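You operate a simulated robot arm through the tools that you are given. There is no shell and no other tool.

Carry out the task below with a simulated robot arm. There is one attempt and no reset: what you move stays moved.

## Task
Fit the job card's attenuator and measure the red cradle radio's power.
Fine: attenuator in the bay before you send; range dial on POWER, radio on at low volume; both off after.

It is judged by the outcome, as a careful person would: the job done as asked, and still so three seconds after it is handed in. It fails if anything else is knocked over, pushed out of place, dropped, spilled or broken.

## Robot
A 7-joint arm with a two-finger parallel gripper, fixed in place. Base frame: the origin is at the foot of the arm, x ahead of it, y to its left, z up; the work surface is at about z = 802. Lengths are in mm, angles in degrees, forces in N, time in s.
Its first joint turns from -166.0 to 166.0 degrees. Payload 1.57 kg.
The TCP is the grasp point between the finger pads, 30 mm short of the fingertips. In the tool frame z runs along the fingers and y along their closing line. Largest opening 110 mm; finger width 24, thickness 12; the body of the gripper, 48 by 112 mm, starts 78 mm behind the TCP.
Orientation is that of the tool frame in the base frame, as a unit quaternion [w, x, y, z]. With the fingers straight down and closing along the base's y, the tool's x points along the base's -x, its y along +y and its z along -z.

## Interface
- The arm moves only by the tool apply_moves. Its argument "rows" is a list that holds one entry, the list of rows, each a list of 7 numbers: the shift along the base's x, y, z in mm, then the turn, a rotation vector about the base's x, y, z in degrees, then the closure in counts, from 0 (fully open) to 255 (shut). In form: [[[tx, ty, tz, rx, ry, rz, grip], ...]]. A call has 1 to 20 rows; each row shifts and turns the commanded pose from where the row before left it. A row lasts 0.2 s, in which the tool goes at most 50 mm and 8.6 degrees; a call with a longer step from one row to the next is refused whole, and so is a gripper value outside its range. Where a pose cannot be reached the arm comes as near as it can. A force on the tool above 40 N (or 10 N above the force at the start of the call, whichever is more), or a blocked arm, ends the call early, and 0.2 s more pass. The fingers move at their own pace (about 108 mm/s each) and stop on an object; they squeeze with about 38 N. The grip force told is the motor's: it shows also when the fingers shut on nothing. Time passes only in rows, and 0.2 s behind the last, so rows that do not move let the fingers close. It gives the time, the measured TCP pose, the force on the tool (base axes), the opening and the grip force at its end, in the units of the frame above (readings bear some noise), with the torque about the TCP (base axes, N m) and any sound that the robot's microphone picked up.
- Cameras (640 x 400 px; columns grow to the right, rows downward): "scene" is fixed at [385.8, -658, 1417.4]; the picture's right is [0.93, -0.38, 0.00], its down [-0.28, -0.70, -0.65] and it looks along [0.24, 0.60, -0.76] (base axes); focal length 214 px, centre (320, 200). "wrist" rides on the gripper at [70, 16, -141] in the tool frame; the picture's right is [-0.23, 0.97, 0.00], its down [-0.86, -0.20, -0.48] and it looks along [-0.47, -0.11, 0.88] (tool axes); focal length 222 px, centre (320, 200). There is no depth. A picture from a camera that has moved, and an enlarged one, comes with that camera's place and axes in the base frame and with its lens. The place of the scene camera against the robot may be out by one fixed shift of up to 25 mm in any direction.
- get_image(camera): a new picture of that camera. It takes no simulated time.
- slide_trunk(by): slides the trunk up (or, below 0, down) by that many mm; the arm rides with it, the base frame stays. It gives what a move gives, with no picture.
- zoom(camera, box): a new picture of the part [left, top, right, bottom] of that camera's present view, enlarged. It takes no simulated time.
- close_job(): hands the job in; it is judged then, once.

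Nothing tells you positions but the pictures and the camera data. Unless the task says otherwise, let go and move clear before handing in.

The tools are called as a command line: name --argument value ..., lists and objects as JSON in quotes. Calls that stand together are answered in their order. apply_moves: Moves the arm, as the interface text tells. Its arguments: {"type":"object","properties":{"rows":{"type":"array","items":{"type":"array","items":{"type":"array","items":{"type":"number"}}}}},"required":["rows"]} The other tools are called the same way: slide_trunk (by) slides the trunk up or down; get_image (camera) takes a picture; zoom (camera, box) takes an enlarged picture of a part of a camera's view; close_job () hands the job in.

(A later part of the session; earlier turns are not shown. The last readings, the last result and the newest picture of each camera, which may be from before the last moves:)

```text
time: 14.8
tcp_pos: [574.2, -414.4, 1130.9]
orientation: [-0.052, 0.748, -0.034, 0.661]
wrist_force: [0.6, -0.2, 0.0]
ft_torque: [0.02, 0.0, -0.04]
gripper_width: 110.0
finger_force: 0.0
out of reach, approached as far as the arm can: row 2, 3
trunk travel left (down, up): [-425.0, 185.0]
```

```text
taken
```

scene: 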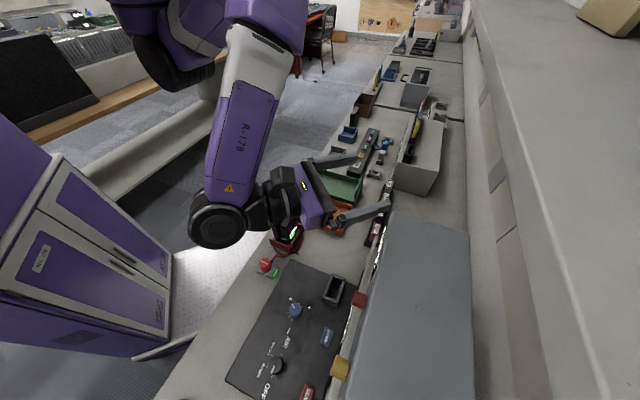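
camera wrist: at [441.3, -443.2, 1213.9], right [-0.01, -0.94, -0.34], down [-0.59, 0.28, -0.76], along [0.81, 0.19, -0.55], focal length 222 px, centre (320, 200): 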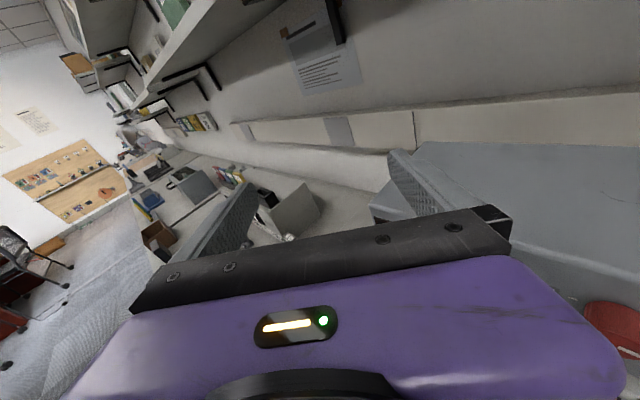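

zoom --camera "wrist" --box '[160, 100, 240, 150]'

zoom --camera "wrist" --box '[0, 40, 200, 240]'

zoom --camera "wrist" --box '[270, 0, 370, 100]'

zoom --camera "wrist" --box '[60, 0, 200, 110]'

```text
8.00 times, centred on (200, 125) of wrist
camera zoom: at [441.3, -443.2, 1213.9], right [-0.01, -0.94, -0.34], down [-0.59, 0.28, -0.76], along [0.81, 0.19, -0.55], focal length 1777 px, centre (1280, 800)
```

zoom: 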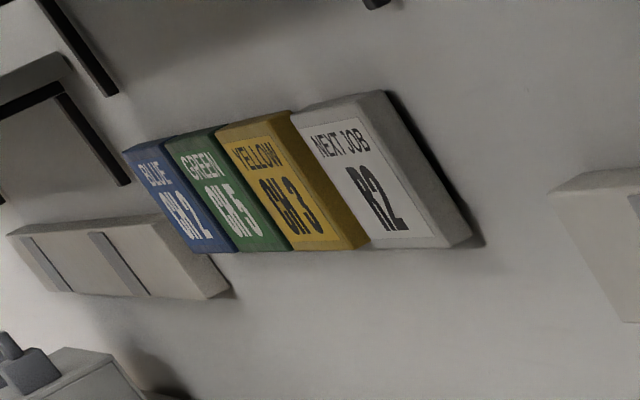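

```text
2.00 times, centred on (100, 140) of wrist
camera zoom: at [441.3, -443.2, 1213.9], right [-0.01, -0.94, -0.34], down [-0.59, 0.28, -0.76], along [0.81, 0.19, -0.55], focal length 444 px, centre (760, 320)
```

zoom: 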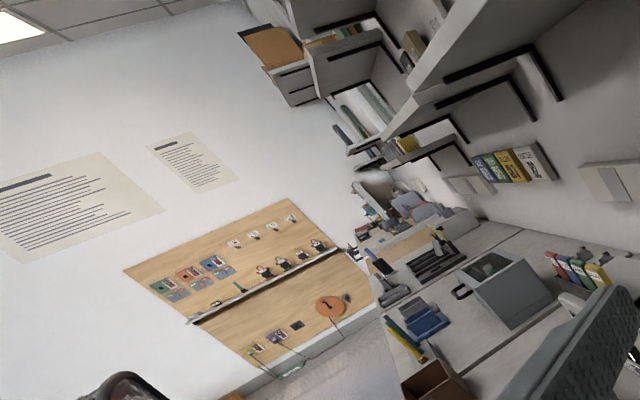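

```text
4.00 times, centred on (320, 50) of wrist
camera zoom: at [441.3, -443.2, 1213.9], right [-0.01, -0.94, -0.34], down [-0.59, 0.28, -0.76], along [0.81, 0.19, -0.55], focal length 888 px, centre (320, 800)
```

zoom: 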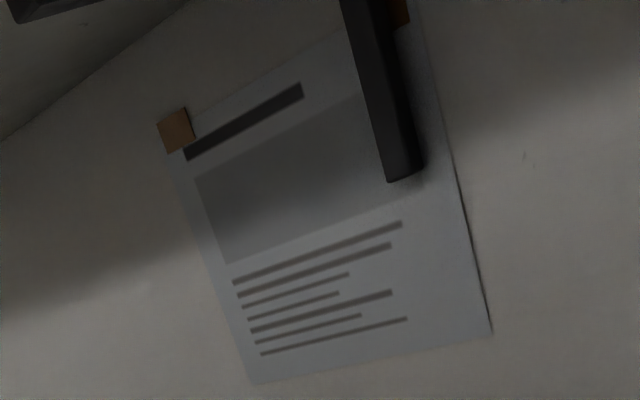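

```text
3.64 times, centred on (130, 55) of wrist
camera zoom: at [441.3, -443.2, 1213.9], right [-0.01, -0.94, -0.34], down [-0.59, 0.28, -0.76], along [0.81, 0.19, -0.55], focal length 808 px, centre (1011, 727)
```

zoom: 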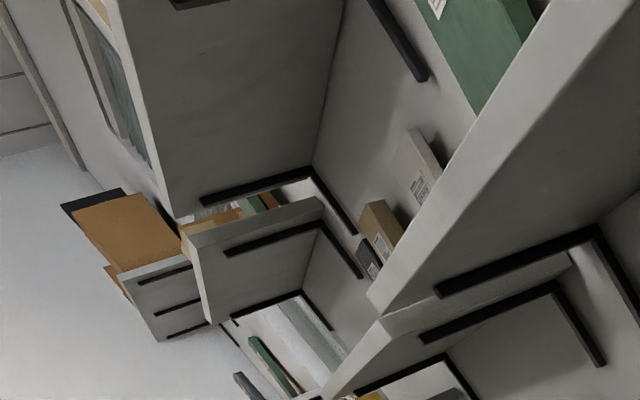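

The wall board reads BLUE CH 2, GREEN CH 5, YELLOW CH 3, NEXT JOB R2, which looks like another station's board. I'll raise the arm and look along the wall in the other direction for a job card naming an attenuator.

apply_moves --rows '[[[0, 0, 40, 0, 0, 0, 0], [0, 0, 40, 0, 0, 0, 0], [0, 0, 30, 0, 0, -8, 0], [0, 0, 0, 0, 0, -8, 0], [0, 0, 0, 0, 0, -8, 0], [0, 0, 0, 0, 0, -8, 0], [0, 0, 0, 0, 0, -8, 0], [0, 0, 0, 0, 0, -8, 0], [0, 0, 0, 0, 0, -8, 0], [0, 0, 0, 0, 0, -8, 0], [0, 0, 0, 0, 0, -8, 0], [0, 0, 0, 0, 0, -8, 0]]]'

get_image --camera "wrist"

get_image --camera "scene"

```text
time: 17.4
tcp_pos: [606.0, -462.5, 1196.6]
orientation: [0.215, 0.675, -0.302, 0.638]
wrist_force: [0.8, 0.3, 0.6]
ft_torque: [0.0, 0.01, -0.01]
gripper_width: 110.3
finger_force: 0.1
out of reach, approached as far as the arm can: row 1, 2, 3, 8, 9, 10, 11, 12
trunk travel left (down, up): [-425.0, 185.0]
```

```text
taken
camera wrist: at [491.1, -387.7, 1277.6], right [-0.67, -0.68, -0.32], down [-0.22, 0.58, -0.78], along [0.71, -0.45, -0.53], focal length 222 px, centre (320, 200)
```

wrist: 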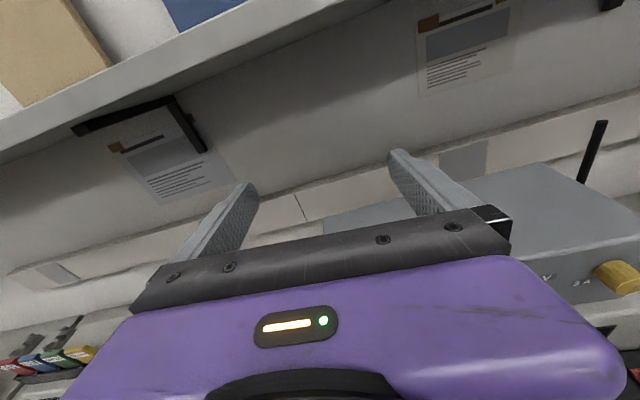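

```text
taken
```

scene: 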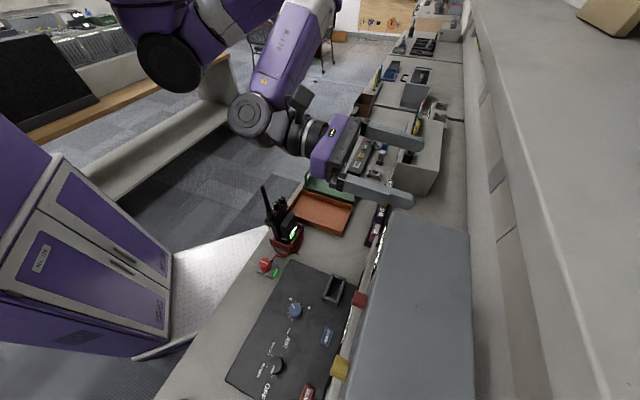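

zoom --camera "wrist" --box '[636, 0, 640, 400]'

zoom --camera "wrist" --box '[636, 60, 640, 260]'

zoom --camera "scene" --box '[200, 396, 600, 400]'

zoom --camera "scene" --box '[160, 390, 320, 400]'

```text
1.00 times, centred on (638, 200) of wrist (not enlarged: the box is as wide or as high as the picture)
camera zoom: at [491.1, -387.7, 1277.6], right [-0.67, -0.68, -0.32], down [-0.22, 0.58, -0.78], along [0.71, -0.45, -0.53], focal length 222 px, centre (2, 200)
```

zoom: 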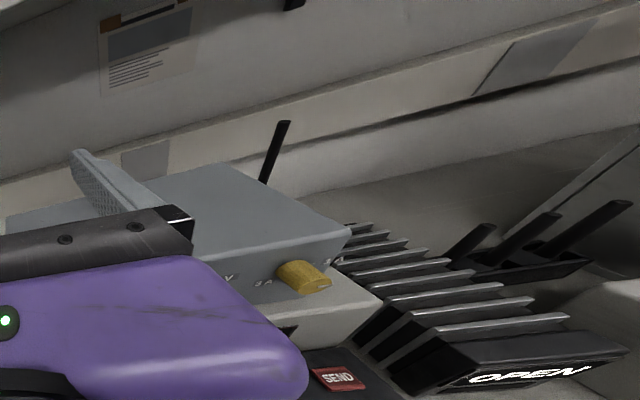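

```text
2.00 times, centred on (638, 160) of wrist
camera zoom: at [491.1, -387.7, 1277.6], right [-0.67, -0.68, -0.32], down [-0.22, 0.58, -0.78], along [0.71, -0.45, -0.53], focal length 444 px, centre (-316, 280)
```

zoom: 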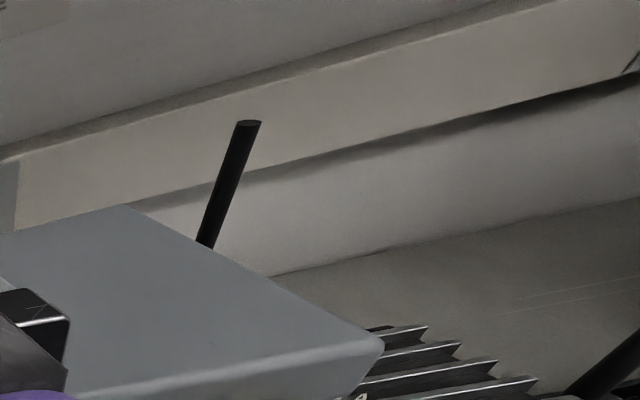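

```text
1.60 times, centred on (400, 398) of scene
camera zoom: at [385.8, -658.0, 1417.4], right [0.93, -0.38, 0.0], down [-0.28, -0.7, -0.65], along [0.24, 0.6, -0.76], focal length 343 px, centre (192, -117)
```

zoom: 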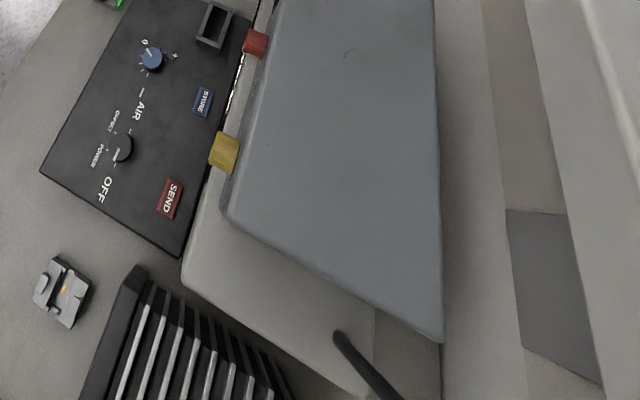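

```text
4.00 times, centred on (240, 395) of scene
camera zoom: at [385.8, -658.0, 1417.4], right [0.93, -0.38, 0.0], down [-0.28, -0.7, -0.65], along [0.24, 0.6, -0.76], focal length 858 px, centre (640, -580)
```

zoom: 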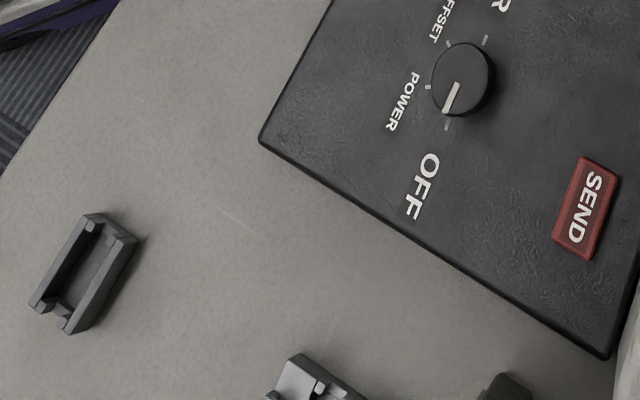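

zoom --camera "wrist" --box '[0, 0, 640, 2]'

zoom --camera "wrist" --box '[0, 0, 2, 400]'

zoom --camera "scene" --box '[0, 398, 640, 400]'

zoom --camera "scene" --box '[0, 0, 2, 400]'

zoom --camera "scene" --box '[638, 0, 640, 400]'

zoom --camera "scene" --box '[0, 0, 640, 2]'

```text
1.00 times, centred on (320, 1) of wrist (not enlarged: the box is as wide or as high as the picture)
camera zoom: at [491.1, -387.7, 1277.6], right [-0.67, -0.68, -0.32], down [-0.22, 0.58, -0.78], along [0.71, -0.45, -0.53], focal length 222 px, centre (320, 399)
```

zoom: 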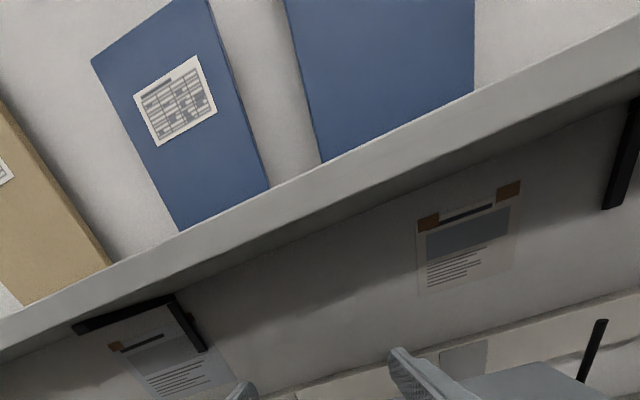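

```text
1.00 times, centred on (1, 200) of wrist (not enlarged: the box is as wide or as high as the picture)
camera zoom: at [491.1, -387.7, 1277.6], right [-0.67, -0.68, -0.32], down [-0.22, 0.58, -0.78], along [0.71, -0.45, -0.53], focal length 222 px, centre (639, 200)
```

zoom: 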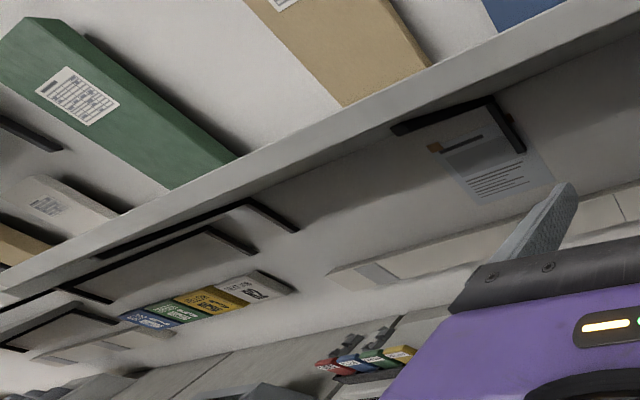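

```text
1.00 times, centred on (320, 399) of scene (not enlarged: the box is as wide or as high as the picture)
camera zoom: at [385.8, -658.0, 1417.4], right [0.93, -0.38, 0.0], down [-0.28, -0.7, -0.65], along [0.24, 0.6, -0.76], focal length 214 px, centre (320, 1)
```

zoom: 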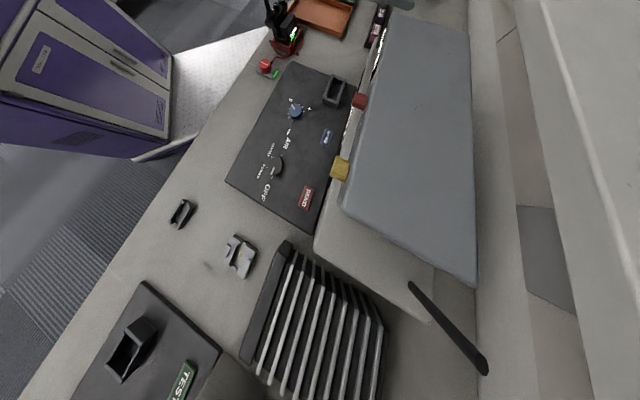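

```text
1.00 times, centred on (1, 200) of scene (not enlarged: the box is as wide or as high as the picture)
camera zoom: at [385.8, -658.0, 1417.4], right [0.93, -0.38, 0.0], down [-0.28, -0.7, -0.65], along [0.24, 0.6, -0.76], focal length 214 px, centre (639, 200)
```

zoom: 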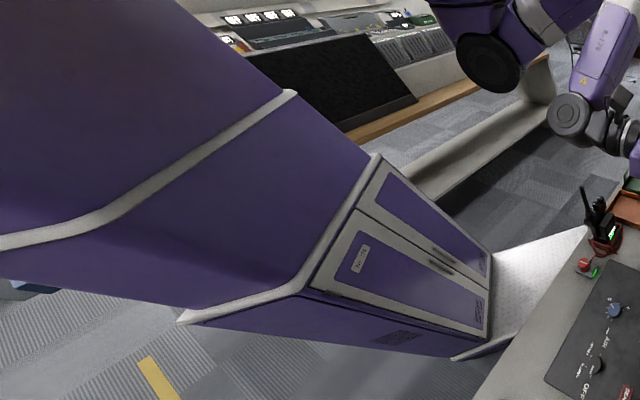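

```text
1.00 times, centred on (639, 200) of scene (not enlarged: the box is as wide or as high as the picture)
camera zoom: at [385.8, -658.0, 1417.4], right [0.93, -0.38, 0.0], down [-0.28, -0.7, -0.65], along [0.24, 0.6, -0.76], focal length 214 px, centre (1, 200)
```

zoom: 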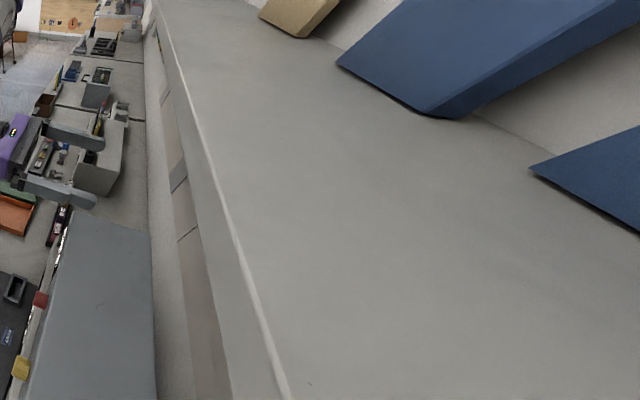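

```text
1.00 times, centred on (320, 1) of scene (not enlarged: the box is as wide or as high as the picture)
camera zoom: at [385.8, -658.0, 1417.4], right [0.93, -0.38, 0.0], down [-0.28, -0.7, -0.65], along [0.24, 0.6, -0.76], focal length 214 px, centre (320, 399)
```

zoom: 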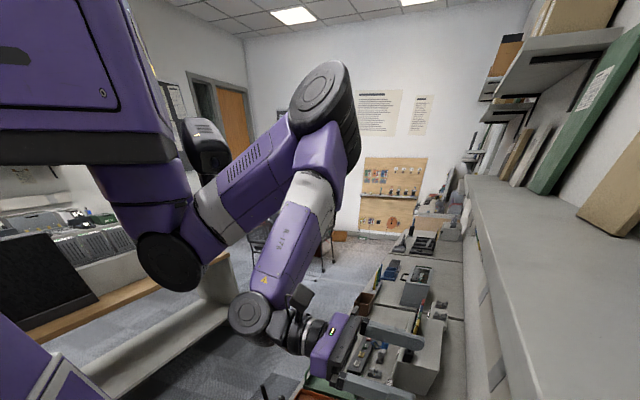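

apply_moves --rows '[[[0, 0, 10, 6, 6, 0, 0], [0, 0, 10, 6, 6, 0, 0], [0, 0, 10, 6, 6, 0, 0], [0, 0, 10, 6, 6, 0, 0], [0, 0, 0, 0, 0, 0, 0]]]'

get_image --camera "wrist"

zoom --camera "wrist" --box '[638, 0, 640, 400]'

```text
time: 18.6
tcp_pos: [606.7, -461.4, 1236.7]
orientation: [0.129, 0.821, -0.377, 0.408]
wrist_force: [-0.5, -0.1, 0.4]
ft_torque: [-0.02, -0.01, 0.02]
gripper_width: 110.1
finger_force: 0.1
trunk travel left (down, up): [-425.0, 185.0]
```

```text
taken
camera wrist: at [539.6, -435.9, 1378.2], right [-0.79, -0.55, -0.27], down [-0.46, 0.82, -0.33], along [0.4, -0.14, -0.9], focal length 222 px, centre (320, 200)
```

wrist: 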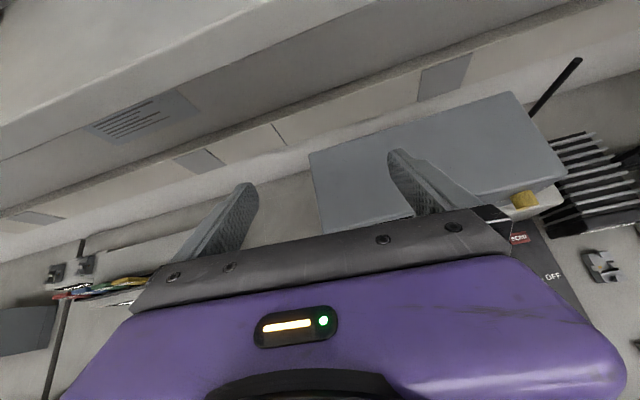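

```text
1.00 times, centred on (639, 200) of wrist (not enlarged: the box is as wide or as high as the picture)
camera zoom: at [539.6, -435.9, 1378.2], right [-0.79, -0.55, -0.27], down [-0.46, 0.82, -0.33], along [0.4, -0.14, -0.9], focal length 222 px, centre (1, 200)
```

zoom: 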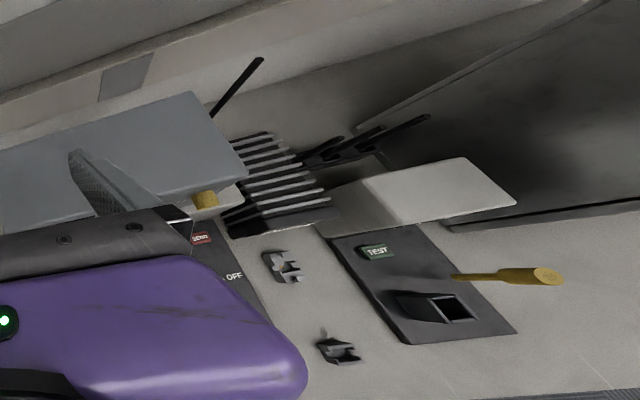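

apply_moves --rows '[[[0, 0, 0, 0, 0, -8, 0], [0, 0, 0, 0, 0, -8, 0], [0, 0, 0, 0, 0, -8, 0], [0, 0, 0, 0, 0, -8, 0], [0, 0, 0, 0, 0, -8, 0], [0, 0, 0, 0, 0, -8, 0], [0, 0, 0, 0, 0, -8, 0]]]'

get_image --camera "wrist"

zoom --camera "wrist" --box '[0, 0, 640, 2]'

zoom --camera "wrist" --box '[638, 0, 640, 400]'

```text
time: 20.2
tcp_pos: [605.5, -463.1, 1238.0]
orientation: [-0.306, -0.548, 0.718, -0.3]
wrist_force: [-0.6, -0.5, 0.4]
ft_torque: [0.0, 0.0, 0.04]
gripper_width: 110.0
finger_force: 0.0
trunk travel left (down, up): [-425.0, 185.0]
```

```text
taken
camera wrist: at [590.5, -392.4, 1378.5], right [-0.9, 0.35, -0.27], down [0.43, 0.84, -0.34], along [0.11, -0.42, -0.9], focal length 222 px, centre (320, 200)
```

wrist: 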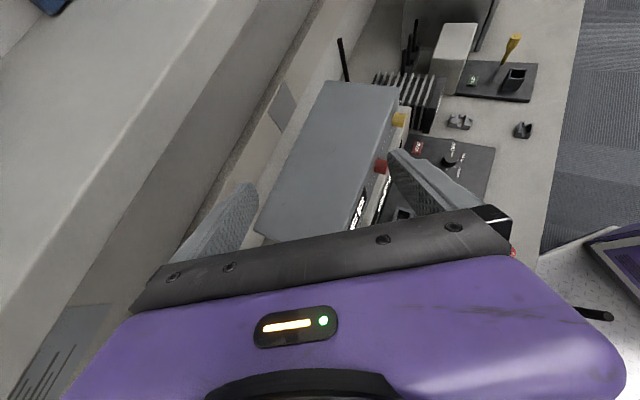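

```text
1.00 times, centred on (320, 1) of wrist (not enlarged: the box is as wide or as high as the picture)
camera zoom: at [590.5, -392.4, 1378.5], right [-0.9, 0.35, -0.27], down [0.43, 0.84, -0.34], along [0.11, -0.42, -0.9], focal length 222 px, centre (320, 399)
```

zoom: 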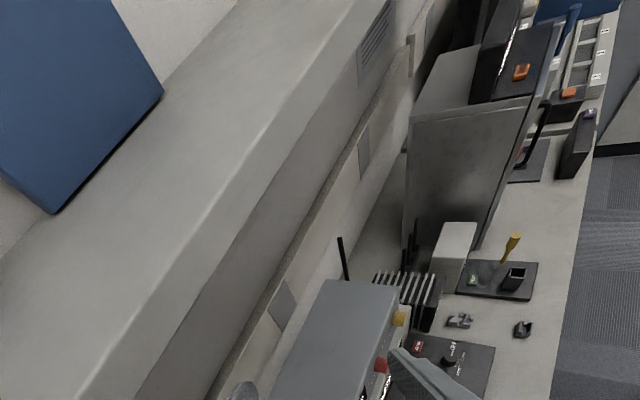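

```text
1.00 times, centred on (639, 200) of wrist (not enlarged: the box is as wide or as high as the picture)
camera zoom: at [590.5, -392.4, 1378.5], right [-0.9, 0.35, -0.27], down [0.43, 0.84, -0.34], along [0.11, -0.42, -0.9], focal length 222 px, centre (1, 200)
```

zoom: 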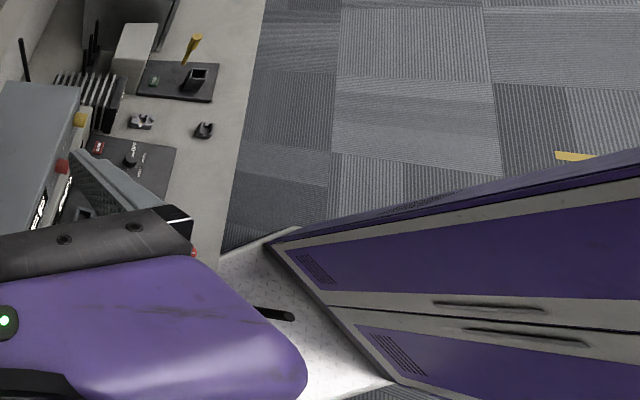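

zoom --camera "scene" --box '[340, 0, 480, 60]'

zoom --camera "scene" --box '[320, 0, 480, 2]'

zoom --camera "scene" --box '[0, 0, 240, 4]'

zoom --camera "scene" --box '[0, 10, 2, 90]'

zoom --camera "scene" --box '[440, 20, 520, 120]'

zoom --camera "wrist" --box '[400, 0, 640, 2]'

```text
4.57 times, centred on (410, 30) of scene
camera zoom: at [385.8, -658.0, 1417.4], right [0.93, -0.38, 0.0], down [-0.28, -0.7, -0.65], along [0.24, 0.6, -0.76], focal length 980 px, centre (-91, 977)
```

zoom: 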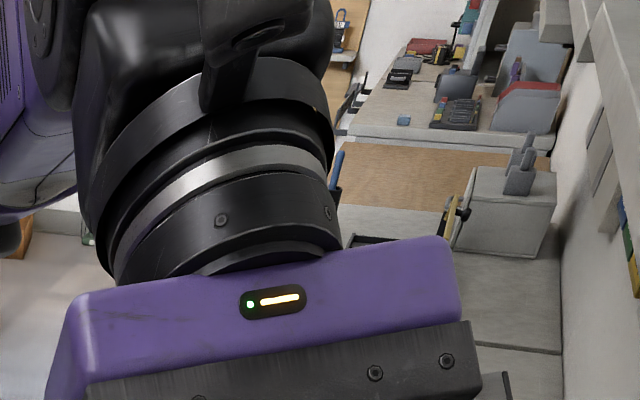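

```text
4.00 times, centred on (400, 1) of scene
camera zoom: at [385.8, -658.0, 1417.4], right [0.93, -0.38, 0.0], down [-0.28, -0.7, -0.65], along [0.24, 0.6, -0.76], focal length 858 px, centre (0, 996)
```

zoom: 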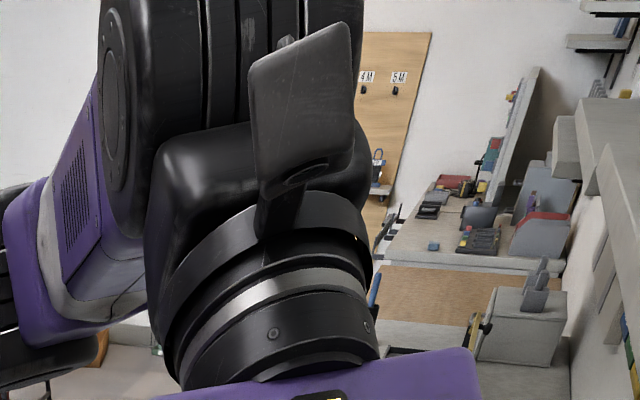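

```text
2.67 times, centred on (120, 2) of scene
camera zoom: at [385.8, -658.0, 1417.4], right [0.93, -0.38, 0.0], down [-0.28, -0.7, -0.65], along [0.24, 0.6, -0.76], focal length 572 px, centre (853, 728)
```

zoom: 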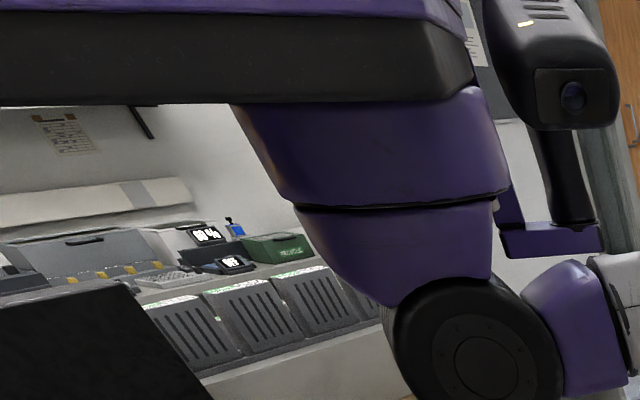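

```text
5.00 times, centred on (1, 50) of scene
camera zoom: at [385.8, -658.0, 1417.4], right [0.93, -0.38, 0.0], down [-0.28, -0.7, -0.65], along [0.24, 0.6, -0.76], focal length 1072 px, centre (1915, 950)
```

zoom: 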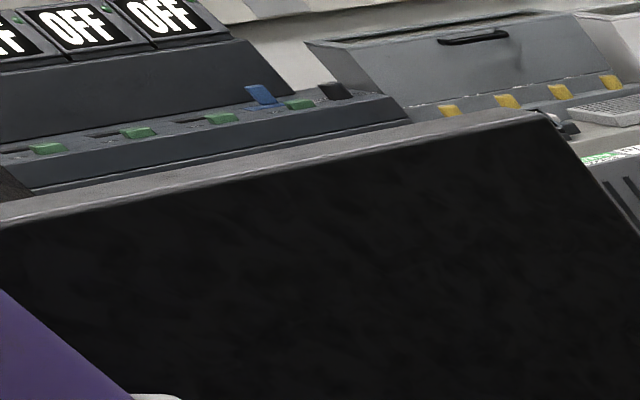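

```text
4.00 times, centred on (480, 70) of scene
camera zoom: at [385.8, -658.0, 1417.4], right [0.93, -0.38, 0.0], down [-0.28, -0.7, -0.65], along [0.24, 0.6, -0.76], focal length 858 px, centre (-320, 720)
```

zoom: 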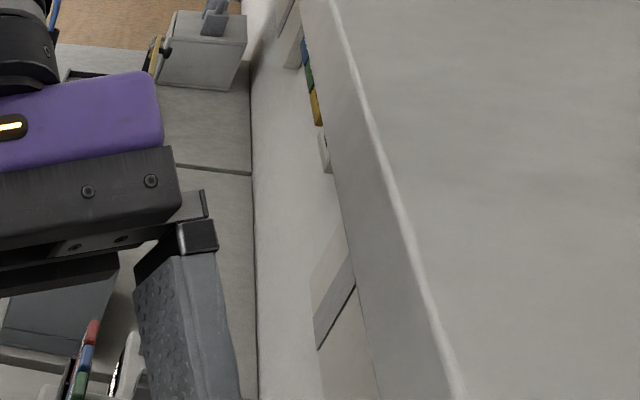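

```text
2.67 times, centred on (520, 1) of wrist
camera zoom: at [590.5, -392.4, 1378.5], right [-0.9, 0.35, -0.27], down [0.43, 0.84, -0.34], along [0.11, -0.42, -0.9], focal length 592 px, centre (-213, 731)
```

zoom: 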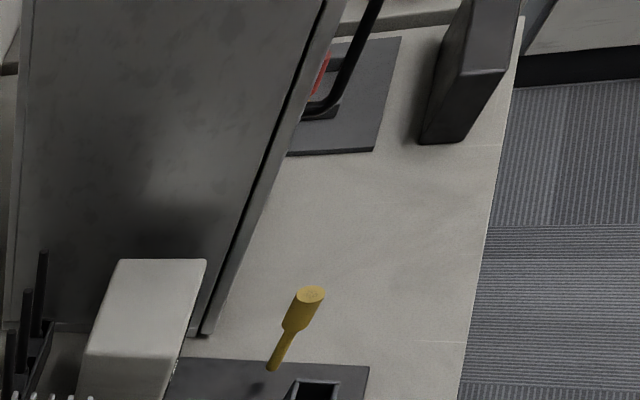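

apply_moves --rows '[[[0, 0, 0, 8.38, -1.21, 0, 0], [0, 0, 0, 8.38, -1.21, 0, 0], [0, 0, 0, 8.38, -1.21, 0, 0], [0, 0, 0, 8.38, -1.21, 0, 0], [0, 0, 0, 8.38, -1.21, 0, 0], [0, 0, 0, 8.38, -1.21, 0, 0], [0, 0, 0, 0, 0, 8, 0], [0, 0, 0, 0, 0, 8, 0], [0, 0, 0, 0, 0, 8, 0], [0, 0, 0, 0, 0, 8, 0], [0, 0, 0, 0, 0, 8, 0], [0, 0, 0, 0, 0, 8, 0], [0, 0, 0, 0, 0, 5, 0]]]'

get_image --camera "wrist"

zoom --camera "wrist" --box '[0, 0, 640, 2]'

zoom --camera "wrist" --box '[0, 0, 2, 400]'

zoom --camera "wrist" --box '[638, 0, 640, 400]'

```text
time: 23.0
tcp_pos: [606.5, -462.1, 1236.7]
orientation: [-0.001, 0.898, -0.44, -0.002]
wrist_force: [0.9, -0.1, 0.2]
ft_torque: [0.02, 0.0, -0.04]
gripper_width: 110.0
finger_force: 0.1
trunk travel left (down, up): [-425.0, 185.0]
```

```text
taken
camera wrist: at [635.4, -527.5, 1378.0], right [-0.91, -0.42, 0.0], down [-0.37, 0.8, 0.48], along [-0.2, 0.44, -0.88], focal length 222 px, centre (320, 200)
```

wrist: 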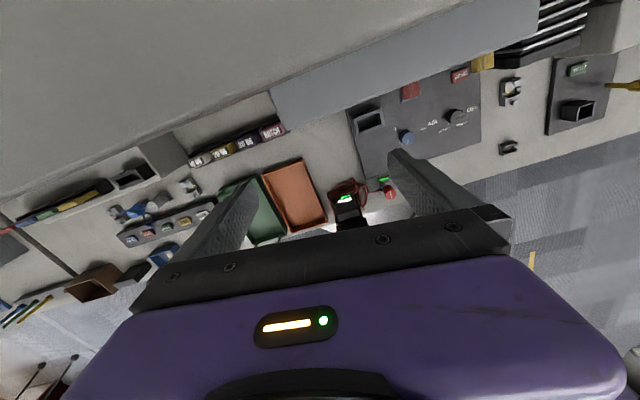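

```text
1.00 times, centred on (320, 1) of wrist (not enlarged: the box is as wide or as high as the picture)
camera zoom: at [635.4, -527.5, 1378.0], right [-0.91, -0.42, 0.0], down [-0.37, 0.8, 0.48], along [-0.2, 0.44, -0.88], focal length 222 px, centre (320, 399)
```

zoom: 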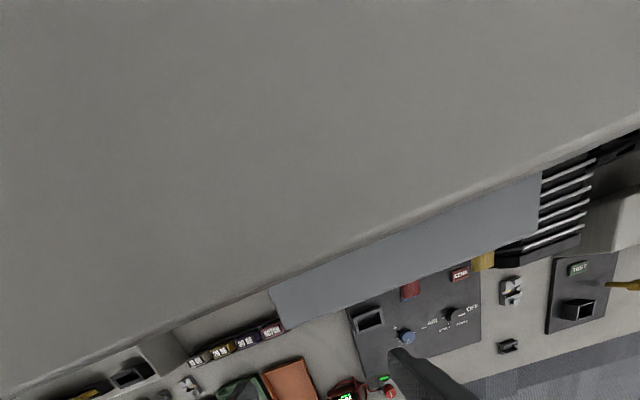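

```text
1.00 times, centred on (1, 200) of wrist (not enlarged: the box is as wide or as high as the picture)
camera zoom: at [635.4, -527.5, 1378.0], right [-0.91, -0.42, 0.0], down [-0.37, 0.8, 0.48], along [-0.2, 0.44, -0.88], focal length 222 px, centre (639, 200)
```

zoom: 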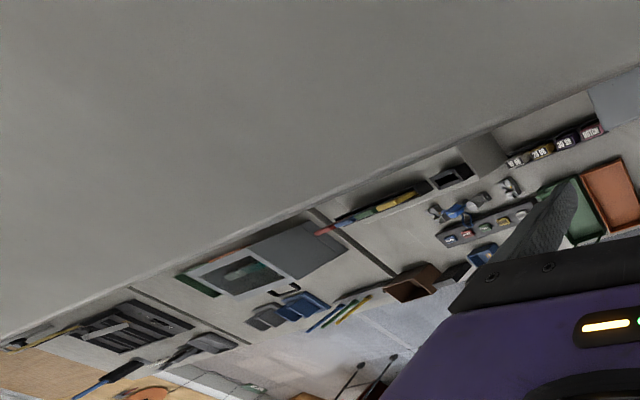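

```text
1.00 times, centred on (639, 200) of wrist (not enlarged: the box is as wide or as high as the picture)
camera zoom: at [635.4, -527.5, 1378.0], right [-0.91, -0.42, 0.0], down [-0.37, 0.8, 0.48], along [-0.2, 0.44, -0.88], focal length 222 px, centre (1, 200)
```

zoom: 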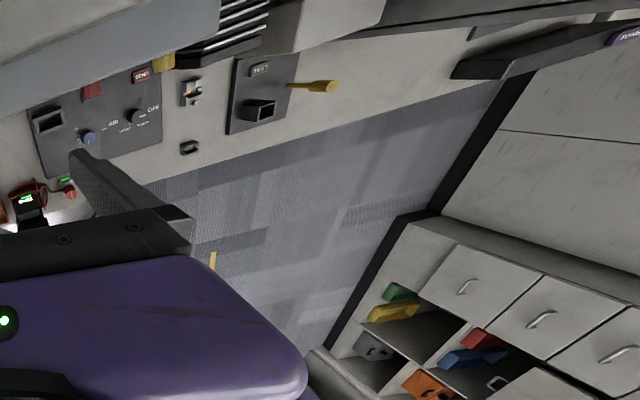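

zoom --camera "wrist" --box '[0, 130, 200, 250]'

zoom --camera "wrist" --box '[340, 60, 500, 160]'

zoom --camera "wrist" --box '[300, 160, 420, 240]'

zoom --camera "wrist" --box '[160, 110, 300, 200]'

zoom --camera "scene" --box '[320, 130, 460, 220]'

```text
3.20 times, centred on (100, 190) of wrist
camera zoom: at [635.4, -527.5, 1378.0], right [-0.91, -0.42, 0.0], down [-0.37, 0.8, 0.48], along [-0.2, 0.44, -0.88], focal length 711 px, centre (1024, 232)
```

zoom: 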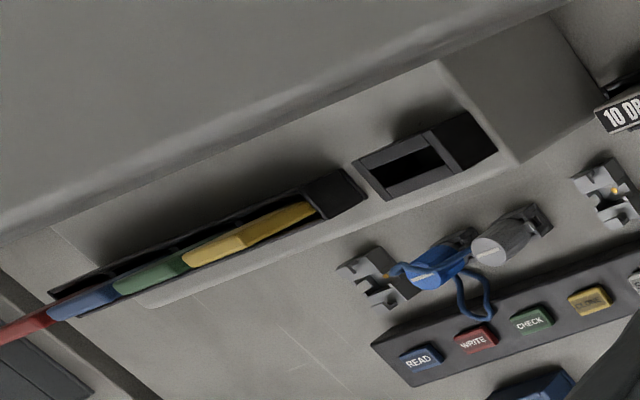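

```text
4.00 times, centred on (420, 110) of wrist
camera zoom: at [635.4, -527.5, 1378.0], right [-0.91, -0.42, 0.0], down [-0.37, 0.8, 0.48], along [-0.2, 0.44, -0.88], focal length 888 px, centre (-80, 560)
```

zoom: 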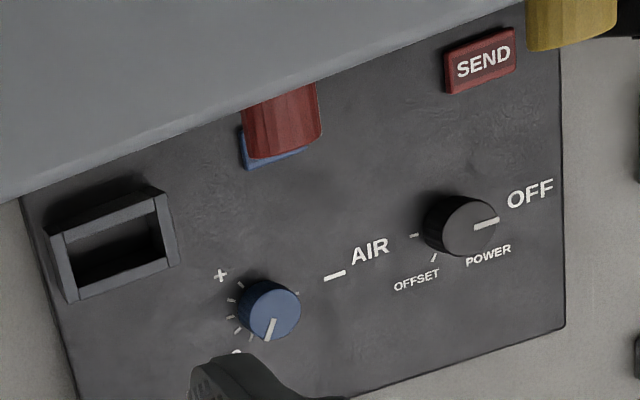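

```text
5.00 times, centred on (360, 200) of wrist
camera zoom: at [635.4, -527.5, 1378.0], right [-0.91, -0.42, 0.0], down [-0.37, 0.8, 0.48], along [-0.2, 0.44, -0.88], focal length 1111 px, centre (120, 200)
```

zoom: 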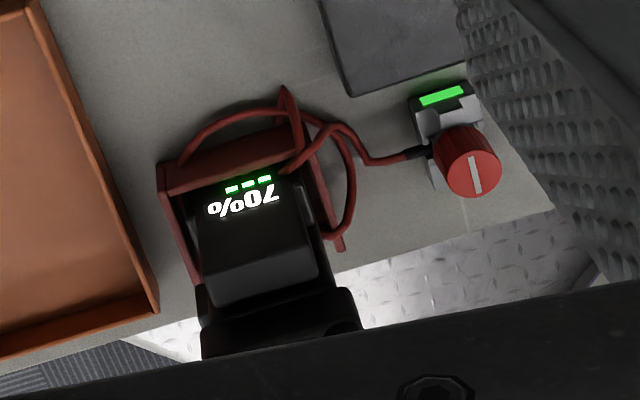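

```text
4.44 times, centred on (230, 155) of wrist
camera zoom: at [635.4, -527.5, 1378.0], right [-0.91, -0.42, 0.0], down [-0.37, 0.8, 0.48], along [-0.2, 0.44, -0.88], focal length 987 px, centre (720, 400)
```

zoom: 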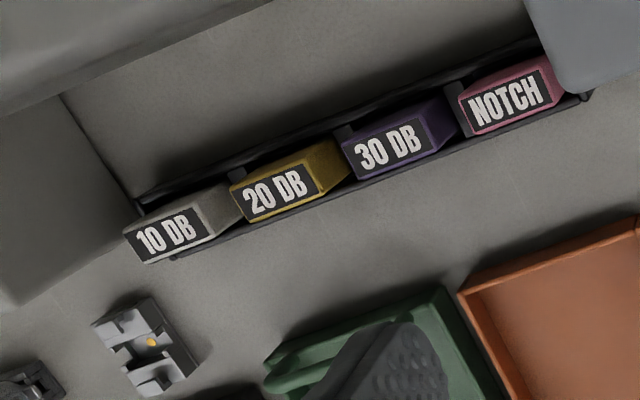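

```text
4.44 times, centred on (390, 175) of scene
camera zoom: at [385.8, -658.0, 1417.4], right [0.93, -0.38, 0.0], down [-0.28, -0.7, -0.65], along [0.24, 0.6, -0.76], focal length 953 px, centre (9, 311)
```

zoom: 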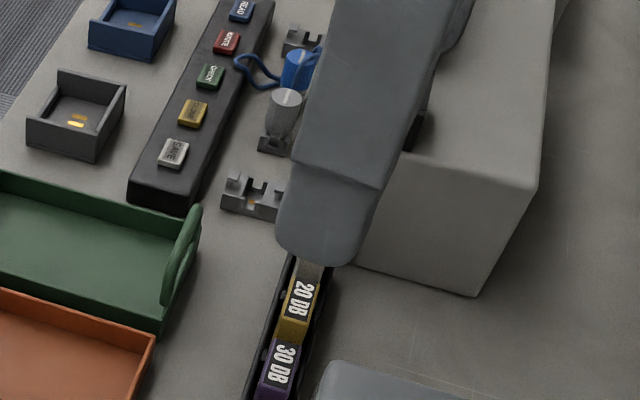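

zoom --camera "scene" --box '[330, 80, 410, 140]'

zoom --camera "scene" --box '[360, 40, 460, 110]'

zoom --camera "wrist" --box '[0, 250, 140, 400]'

zoom --camera "wrist" --box '[0, 200, 4, 400]'

zoom --camera "wrist" --box '[480, 30, 640, 170]'

```text
6.67 times, centred on (370, 110) of scene
camera zoom: at [385.8, -658.0, 1417.4], right [0.93, -0.38, 0.0], down [-0.28, -0.7, -0.65], along [0.24, 0.6, -0.76], focal length 1430 px, centre (-13, 800)
```

zoom: 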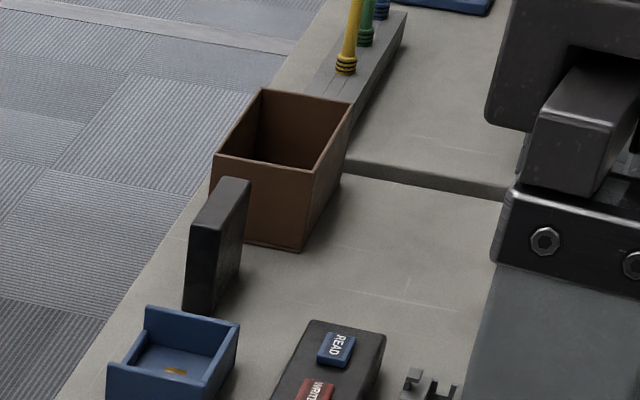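

```text
5.71 times, centred on (410, 75) of scene
camera zoom: at [385.8, -658.0, 1417.4], right [0.93, -0.38, 0.0], down [-0.28, -0.7, -0.65], along [0.24, 0.6, -0.76], focal length 1226 px, centre (-194, 914)
```

zoom: 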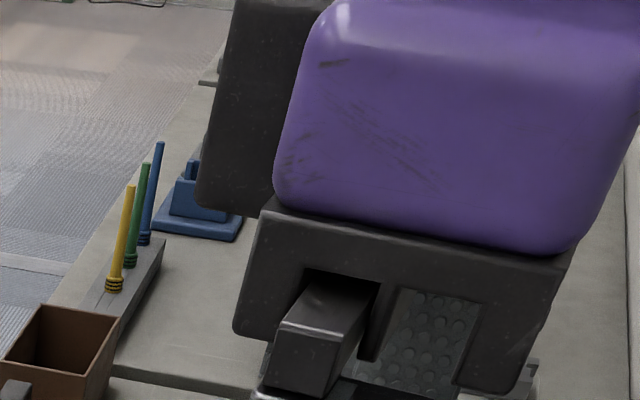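

```text
2.67 times, centred on (70, 325) of wrist
camera zoom: at [635.4, -527.5, 1378.0], right [-0.91, -0.42, 0.0], down [-0.37, 0.8, 0.48], along [-0.2, 0.44, -0.88], focal length 592 px, centre (987, -133)
```

zoom: 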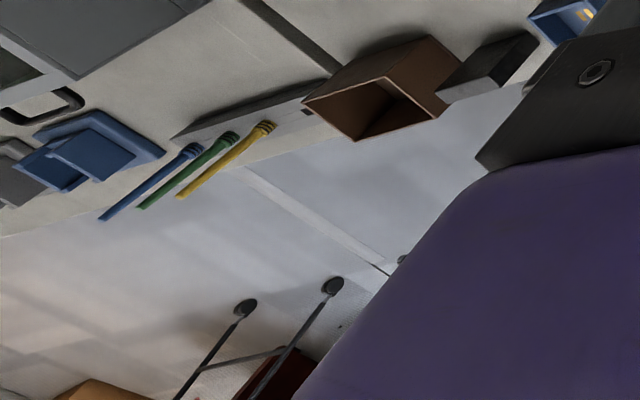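

```text
2.00 times, centred on (2, 300) of wrist
camera zoom: at [635.4, -527.5, 1378.0], right [-0.91, -0.42, 0.0], down [-0.37, 0.8, 0.48], along [-0.2, 0.44, -0.88], focal length 444 px, centre (956, 0)
```

zoom: 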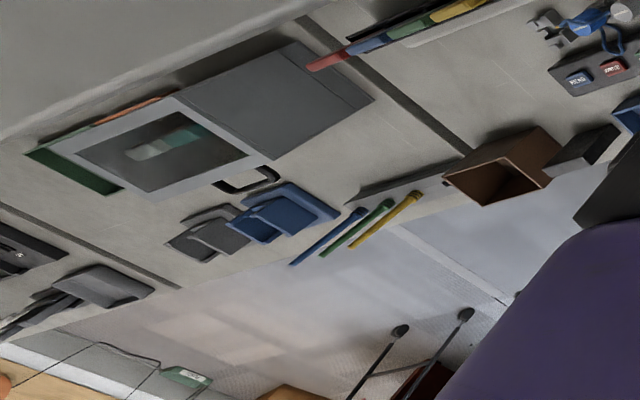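

```text
2.86 times, centred on (560, 100) of wrist
camera zoom: at [635.4, -527.5, 1378.0], right [-0.91, -0.42, 0.0], down [-0.37, 0.8, 0.48], along [-0.2, 0.44, -0.88], focal length 635 px, centre (-366, 486)
```

zoom: 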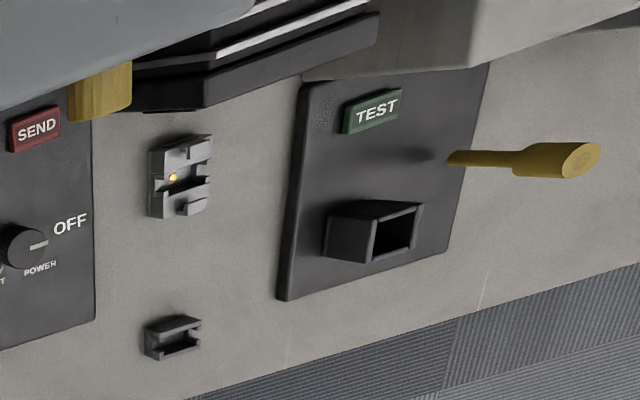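

No card near here yet, so I'll swing back to the robot-side view to read the front faces of the READY station and other items.

apply_moves --rows '[[[4.5, 9.5, 0, 0, 0, -8.5, 0], [4.5, 9.5, 0, 0, 0, -8.5, 0], [4.5, 9.5, 0, 0, 0, -8.5, 0], [4.5, 9.5, 0, 0, 0, -8.5, 0], [4.5, 9.5, 0, 0, 0, -8.5, 0], [4.5, 9.5, 0, 0, 0, -8.5, 0], [4.5, 9.5, 0, 0, 0, -8.5, 0], [4.5, 9.5, 0, 0, 0, -8.5, 0], [4.5, 9.5, 0, 0, 0, -8.5, 0], [4.5, 9.5, 0, 0, 0, -8.5, 0], [4.5, 9.5, 0, 0, 0, -8.5, 0], [4.5, 9.5, 0, 0, 0, -8.5, 0], [4.5, 9.5, 0, 0, 0, -8.5, 0], [4.5, 9.5, 0, 0, 0, -8.5, 0], [4.5, 9.5, 0, 0, 0, -8.5, 0], [4.5, 9.5, 0, 0, 0, -8.5, 0], [4.5, 9.5, 0, 0, 0, -8.5, 0], [4.5, 9.5, 0, 0, 0, -8.5, 0], [4.5, 9.5, 0, 0, 0, -8.5, 0], [4.5, 9.5, 0, 0, 0, -8.5, 0]]]'

get_image --camera "wrist"

zoom --camera "wrist" --box '[0, 0, 640, 2]'

zoom --camera "wrist" --box '[638, 0, 640, 400]'

```text
time: 27.2
tcp_pos: [695.5, -272.2, 1235.8]
orientation: [0.001, 0.362, 0.932, 0.0]
wrist_force: [-0.6, -0.2, 0.8]
ft_torque: [0.01, 0.04, -0.01]
gripper_width: 109.9
finger_force: 0.0
trunk travel left (down, up): [-425.0, 185.0]
```

```text
taken
camera wrist: at [655.2, -213.0, 1377.9], right [0.83, 0.56, 0.0], down [0.5, -0.72, 0.48], along [0.27, -0.4, -0.88], focal length 222 px, centre (320, 200)
```

wrist: 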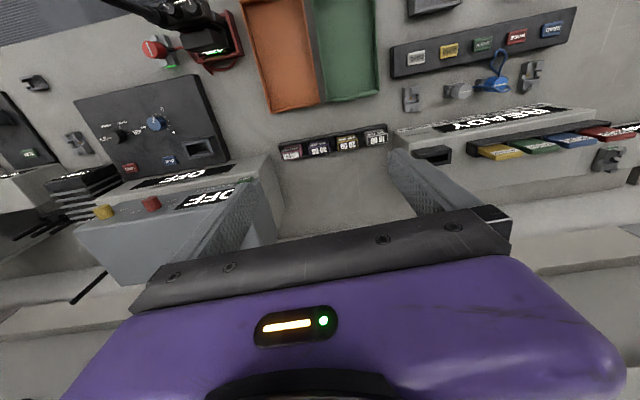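

```text
1.00 times, centred on (320, 1) of wrist (not enlarged: the box is as wide or as high as the picture)
camera zoom: at [655.2, -213.0, 1377.9], right [0.83, 0.56, 0.0], down [0.5, -0.72, 0.48], along [0.27, -0.4, -0.88], focal length 222 px, centre (320, 399)
```

zoom: 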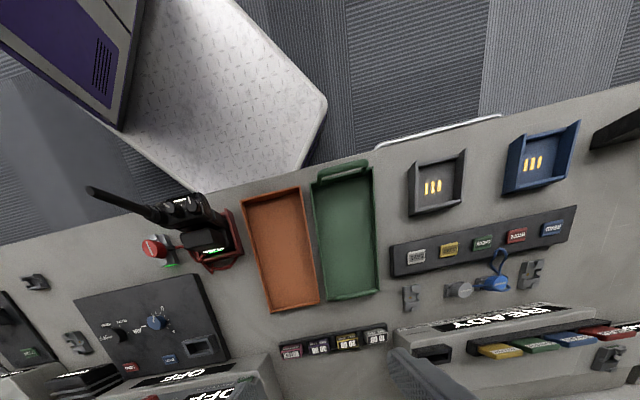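

```text
1.00 times, centred on (639, 200) of wrist (not enlarged: the box is as wide or as high as the picture)
camera zoom: at [655.2, -213.0, 1377.9], right [0.83, 0.56, 0.0], down [0.5, -0.72, 0.48], along [0.27, -0.4, -0.88], focal length 222 px, centre (1, 200)
```

zoom: 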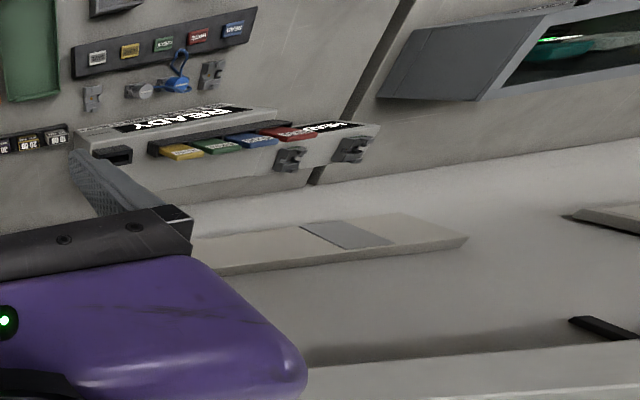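

zoom --camera "wrist" --box '[380, 90, 540, 180]'

zoom --camera "wrist" --box '[500, 90, 640, 180]'

zoom --camera "wrist" --box '[60, 140, 280, 270]'

zoom --camera "wrist" --box '[600, 60, 640, 260]'

zoom --camera "wrist" --box '[80, 0, 260, 4]'

```text
4.00 times, centred on (460, 135) of wrist
camera zoom: at [655.2, -213.0, 1377.9], right [0.83, 0.56, 0.0], down [0.5, -0.72, 0.48], along [0.27, -0.4, -0.88], focal length 888 px, centre (-240, 460)
```

zoom: 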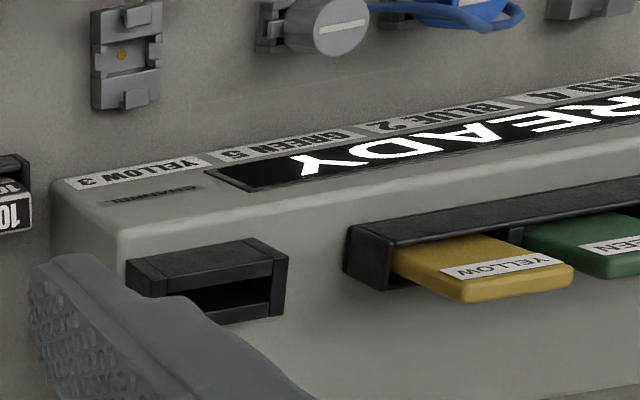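

```text
4.44 times, centred on (570, 135) of wrist
camera zoom: at [655.2, -213.0, 1377.9], right [0.83, 0.56, 0.0], down [0.5, -0.72, 0.48], along [0.27, -0.4, -0.88], focal length 987 px, centre (-791, 489)
```

zoom: 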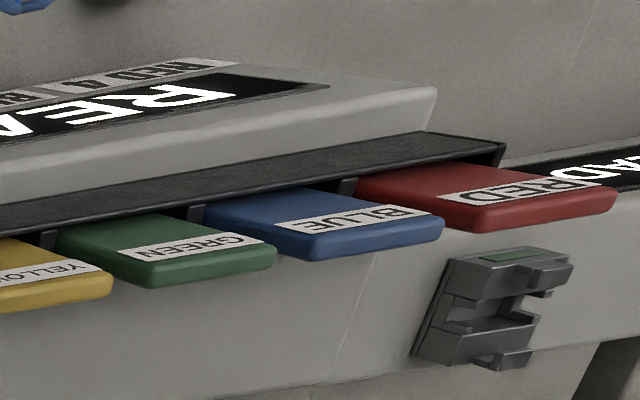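

```text
2.91 times, centred on (170, 205) of wrist
camera zoom: at [655.2, -213.0, 1377.9], right [0.83, 0.56, 0.0], down [0.5, -0.72, 0.48], along [0.27, -0.4, -0.88], focal length 646 px, centre (756, 186)
```

zoom: 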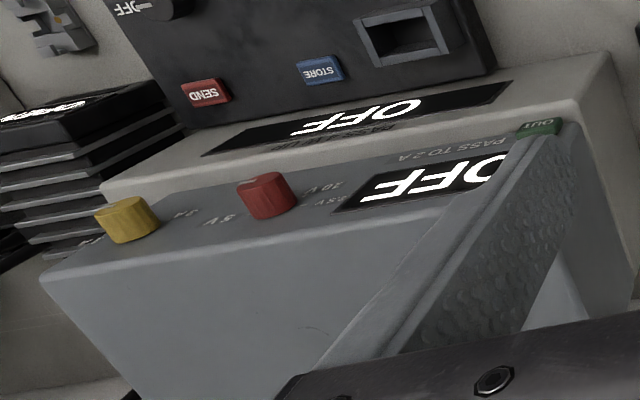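

```text
2.00 times, centred on (620, 160) of wrist
camera zoom: at [655.2, -213.0, 1377.9], right [0.83, 0.56, 0.0], down [0.5, -0.72, 0.48], along [0.27, -0.4, -0.88], focal length 444 px, centre (-280, 280)
```

zoom: 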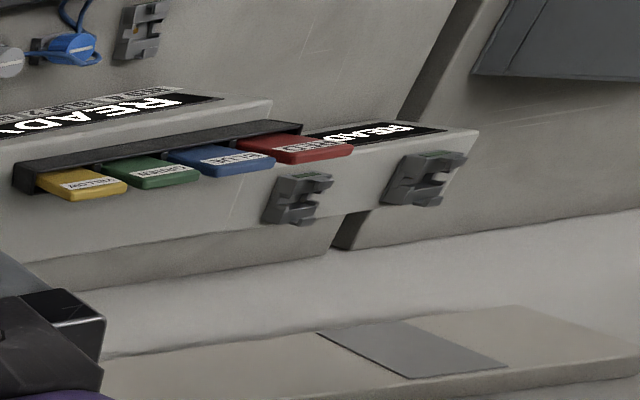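

```text
3.56 times, centred on (170, 2) of wrist
camera zoom: at [655.2, -213.0, 1377.9], right [0.83, 0.56, 0.0], down [0.5, -0.72, 0.48], along [0.27, -0.4, -0.88], focal length 790 px, centre (853, 904)
```

zoom: 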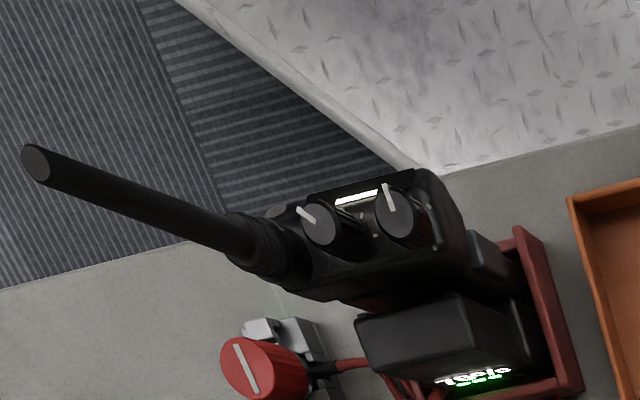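

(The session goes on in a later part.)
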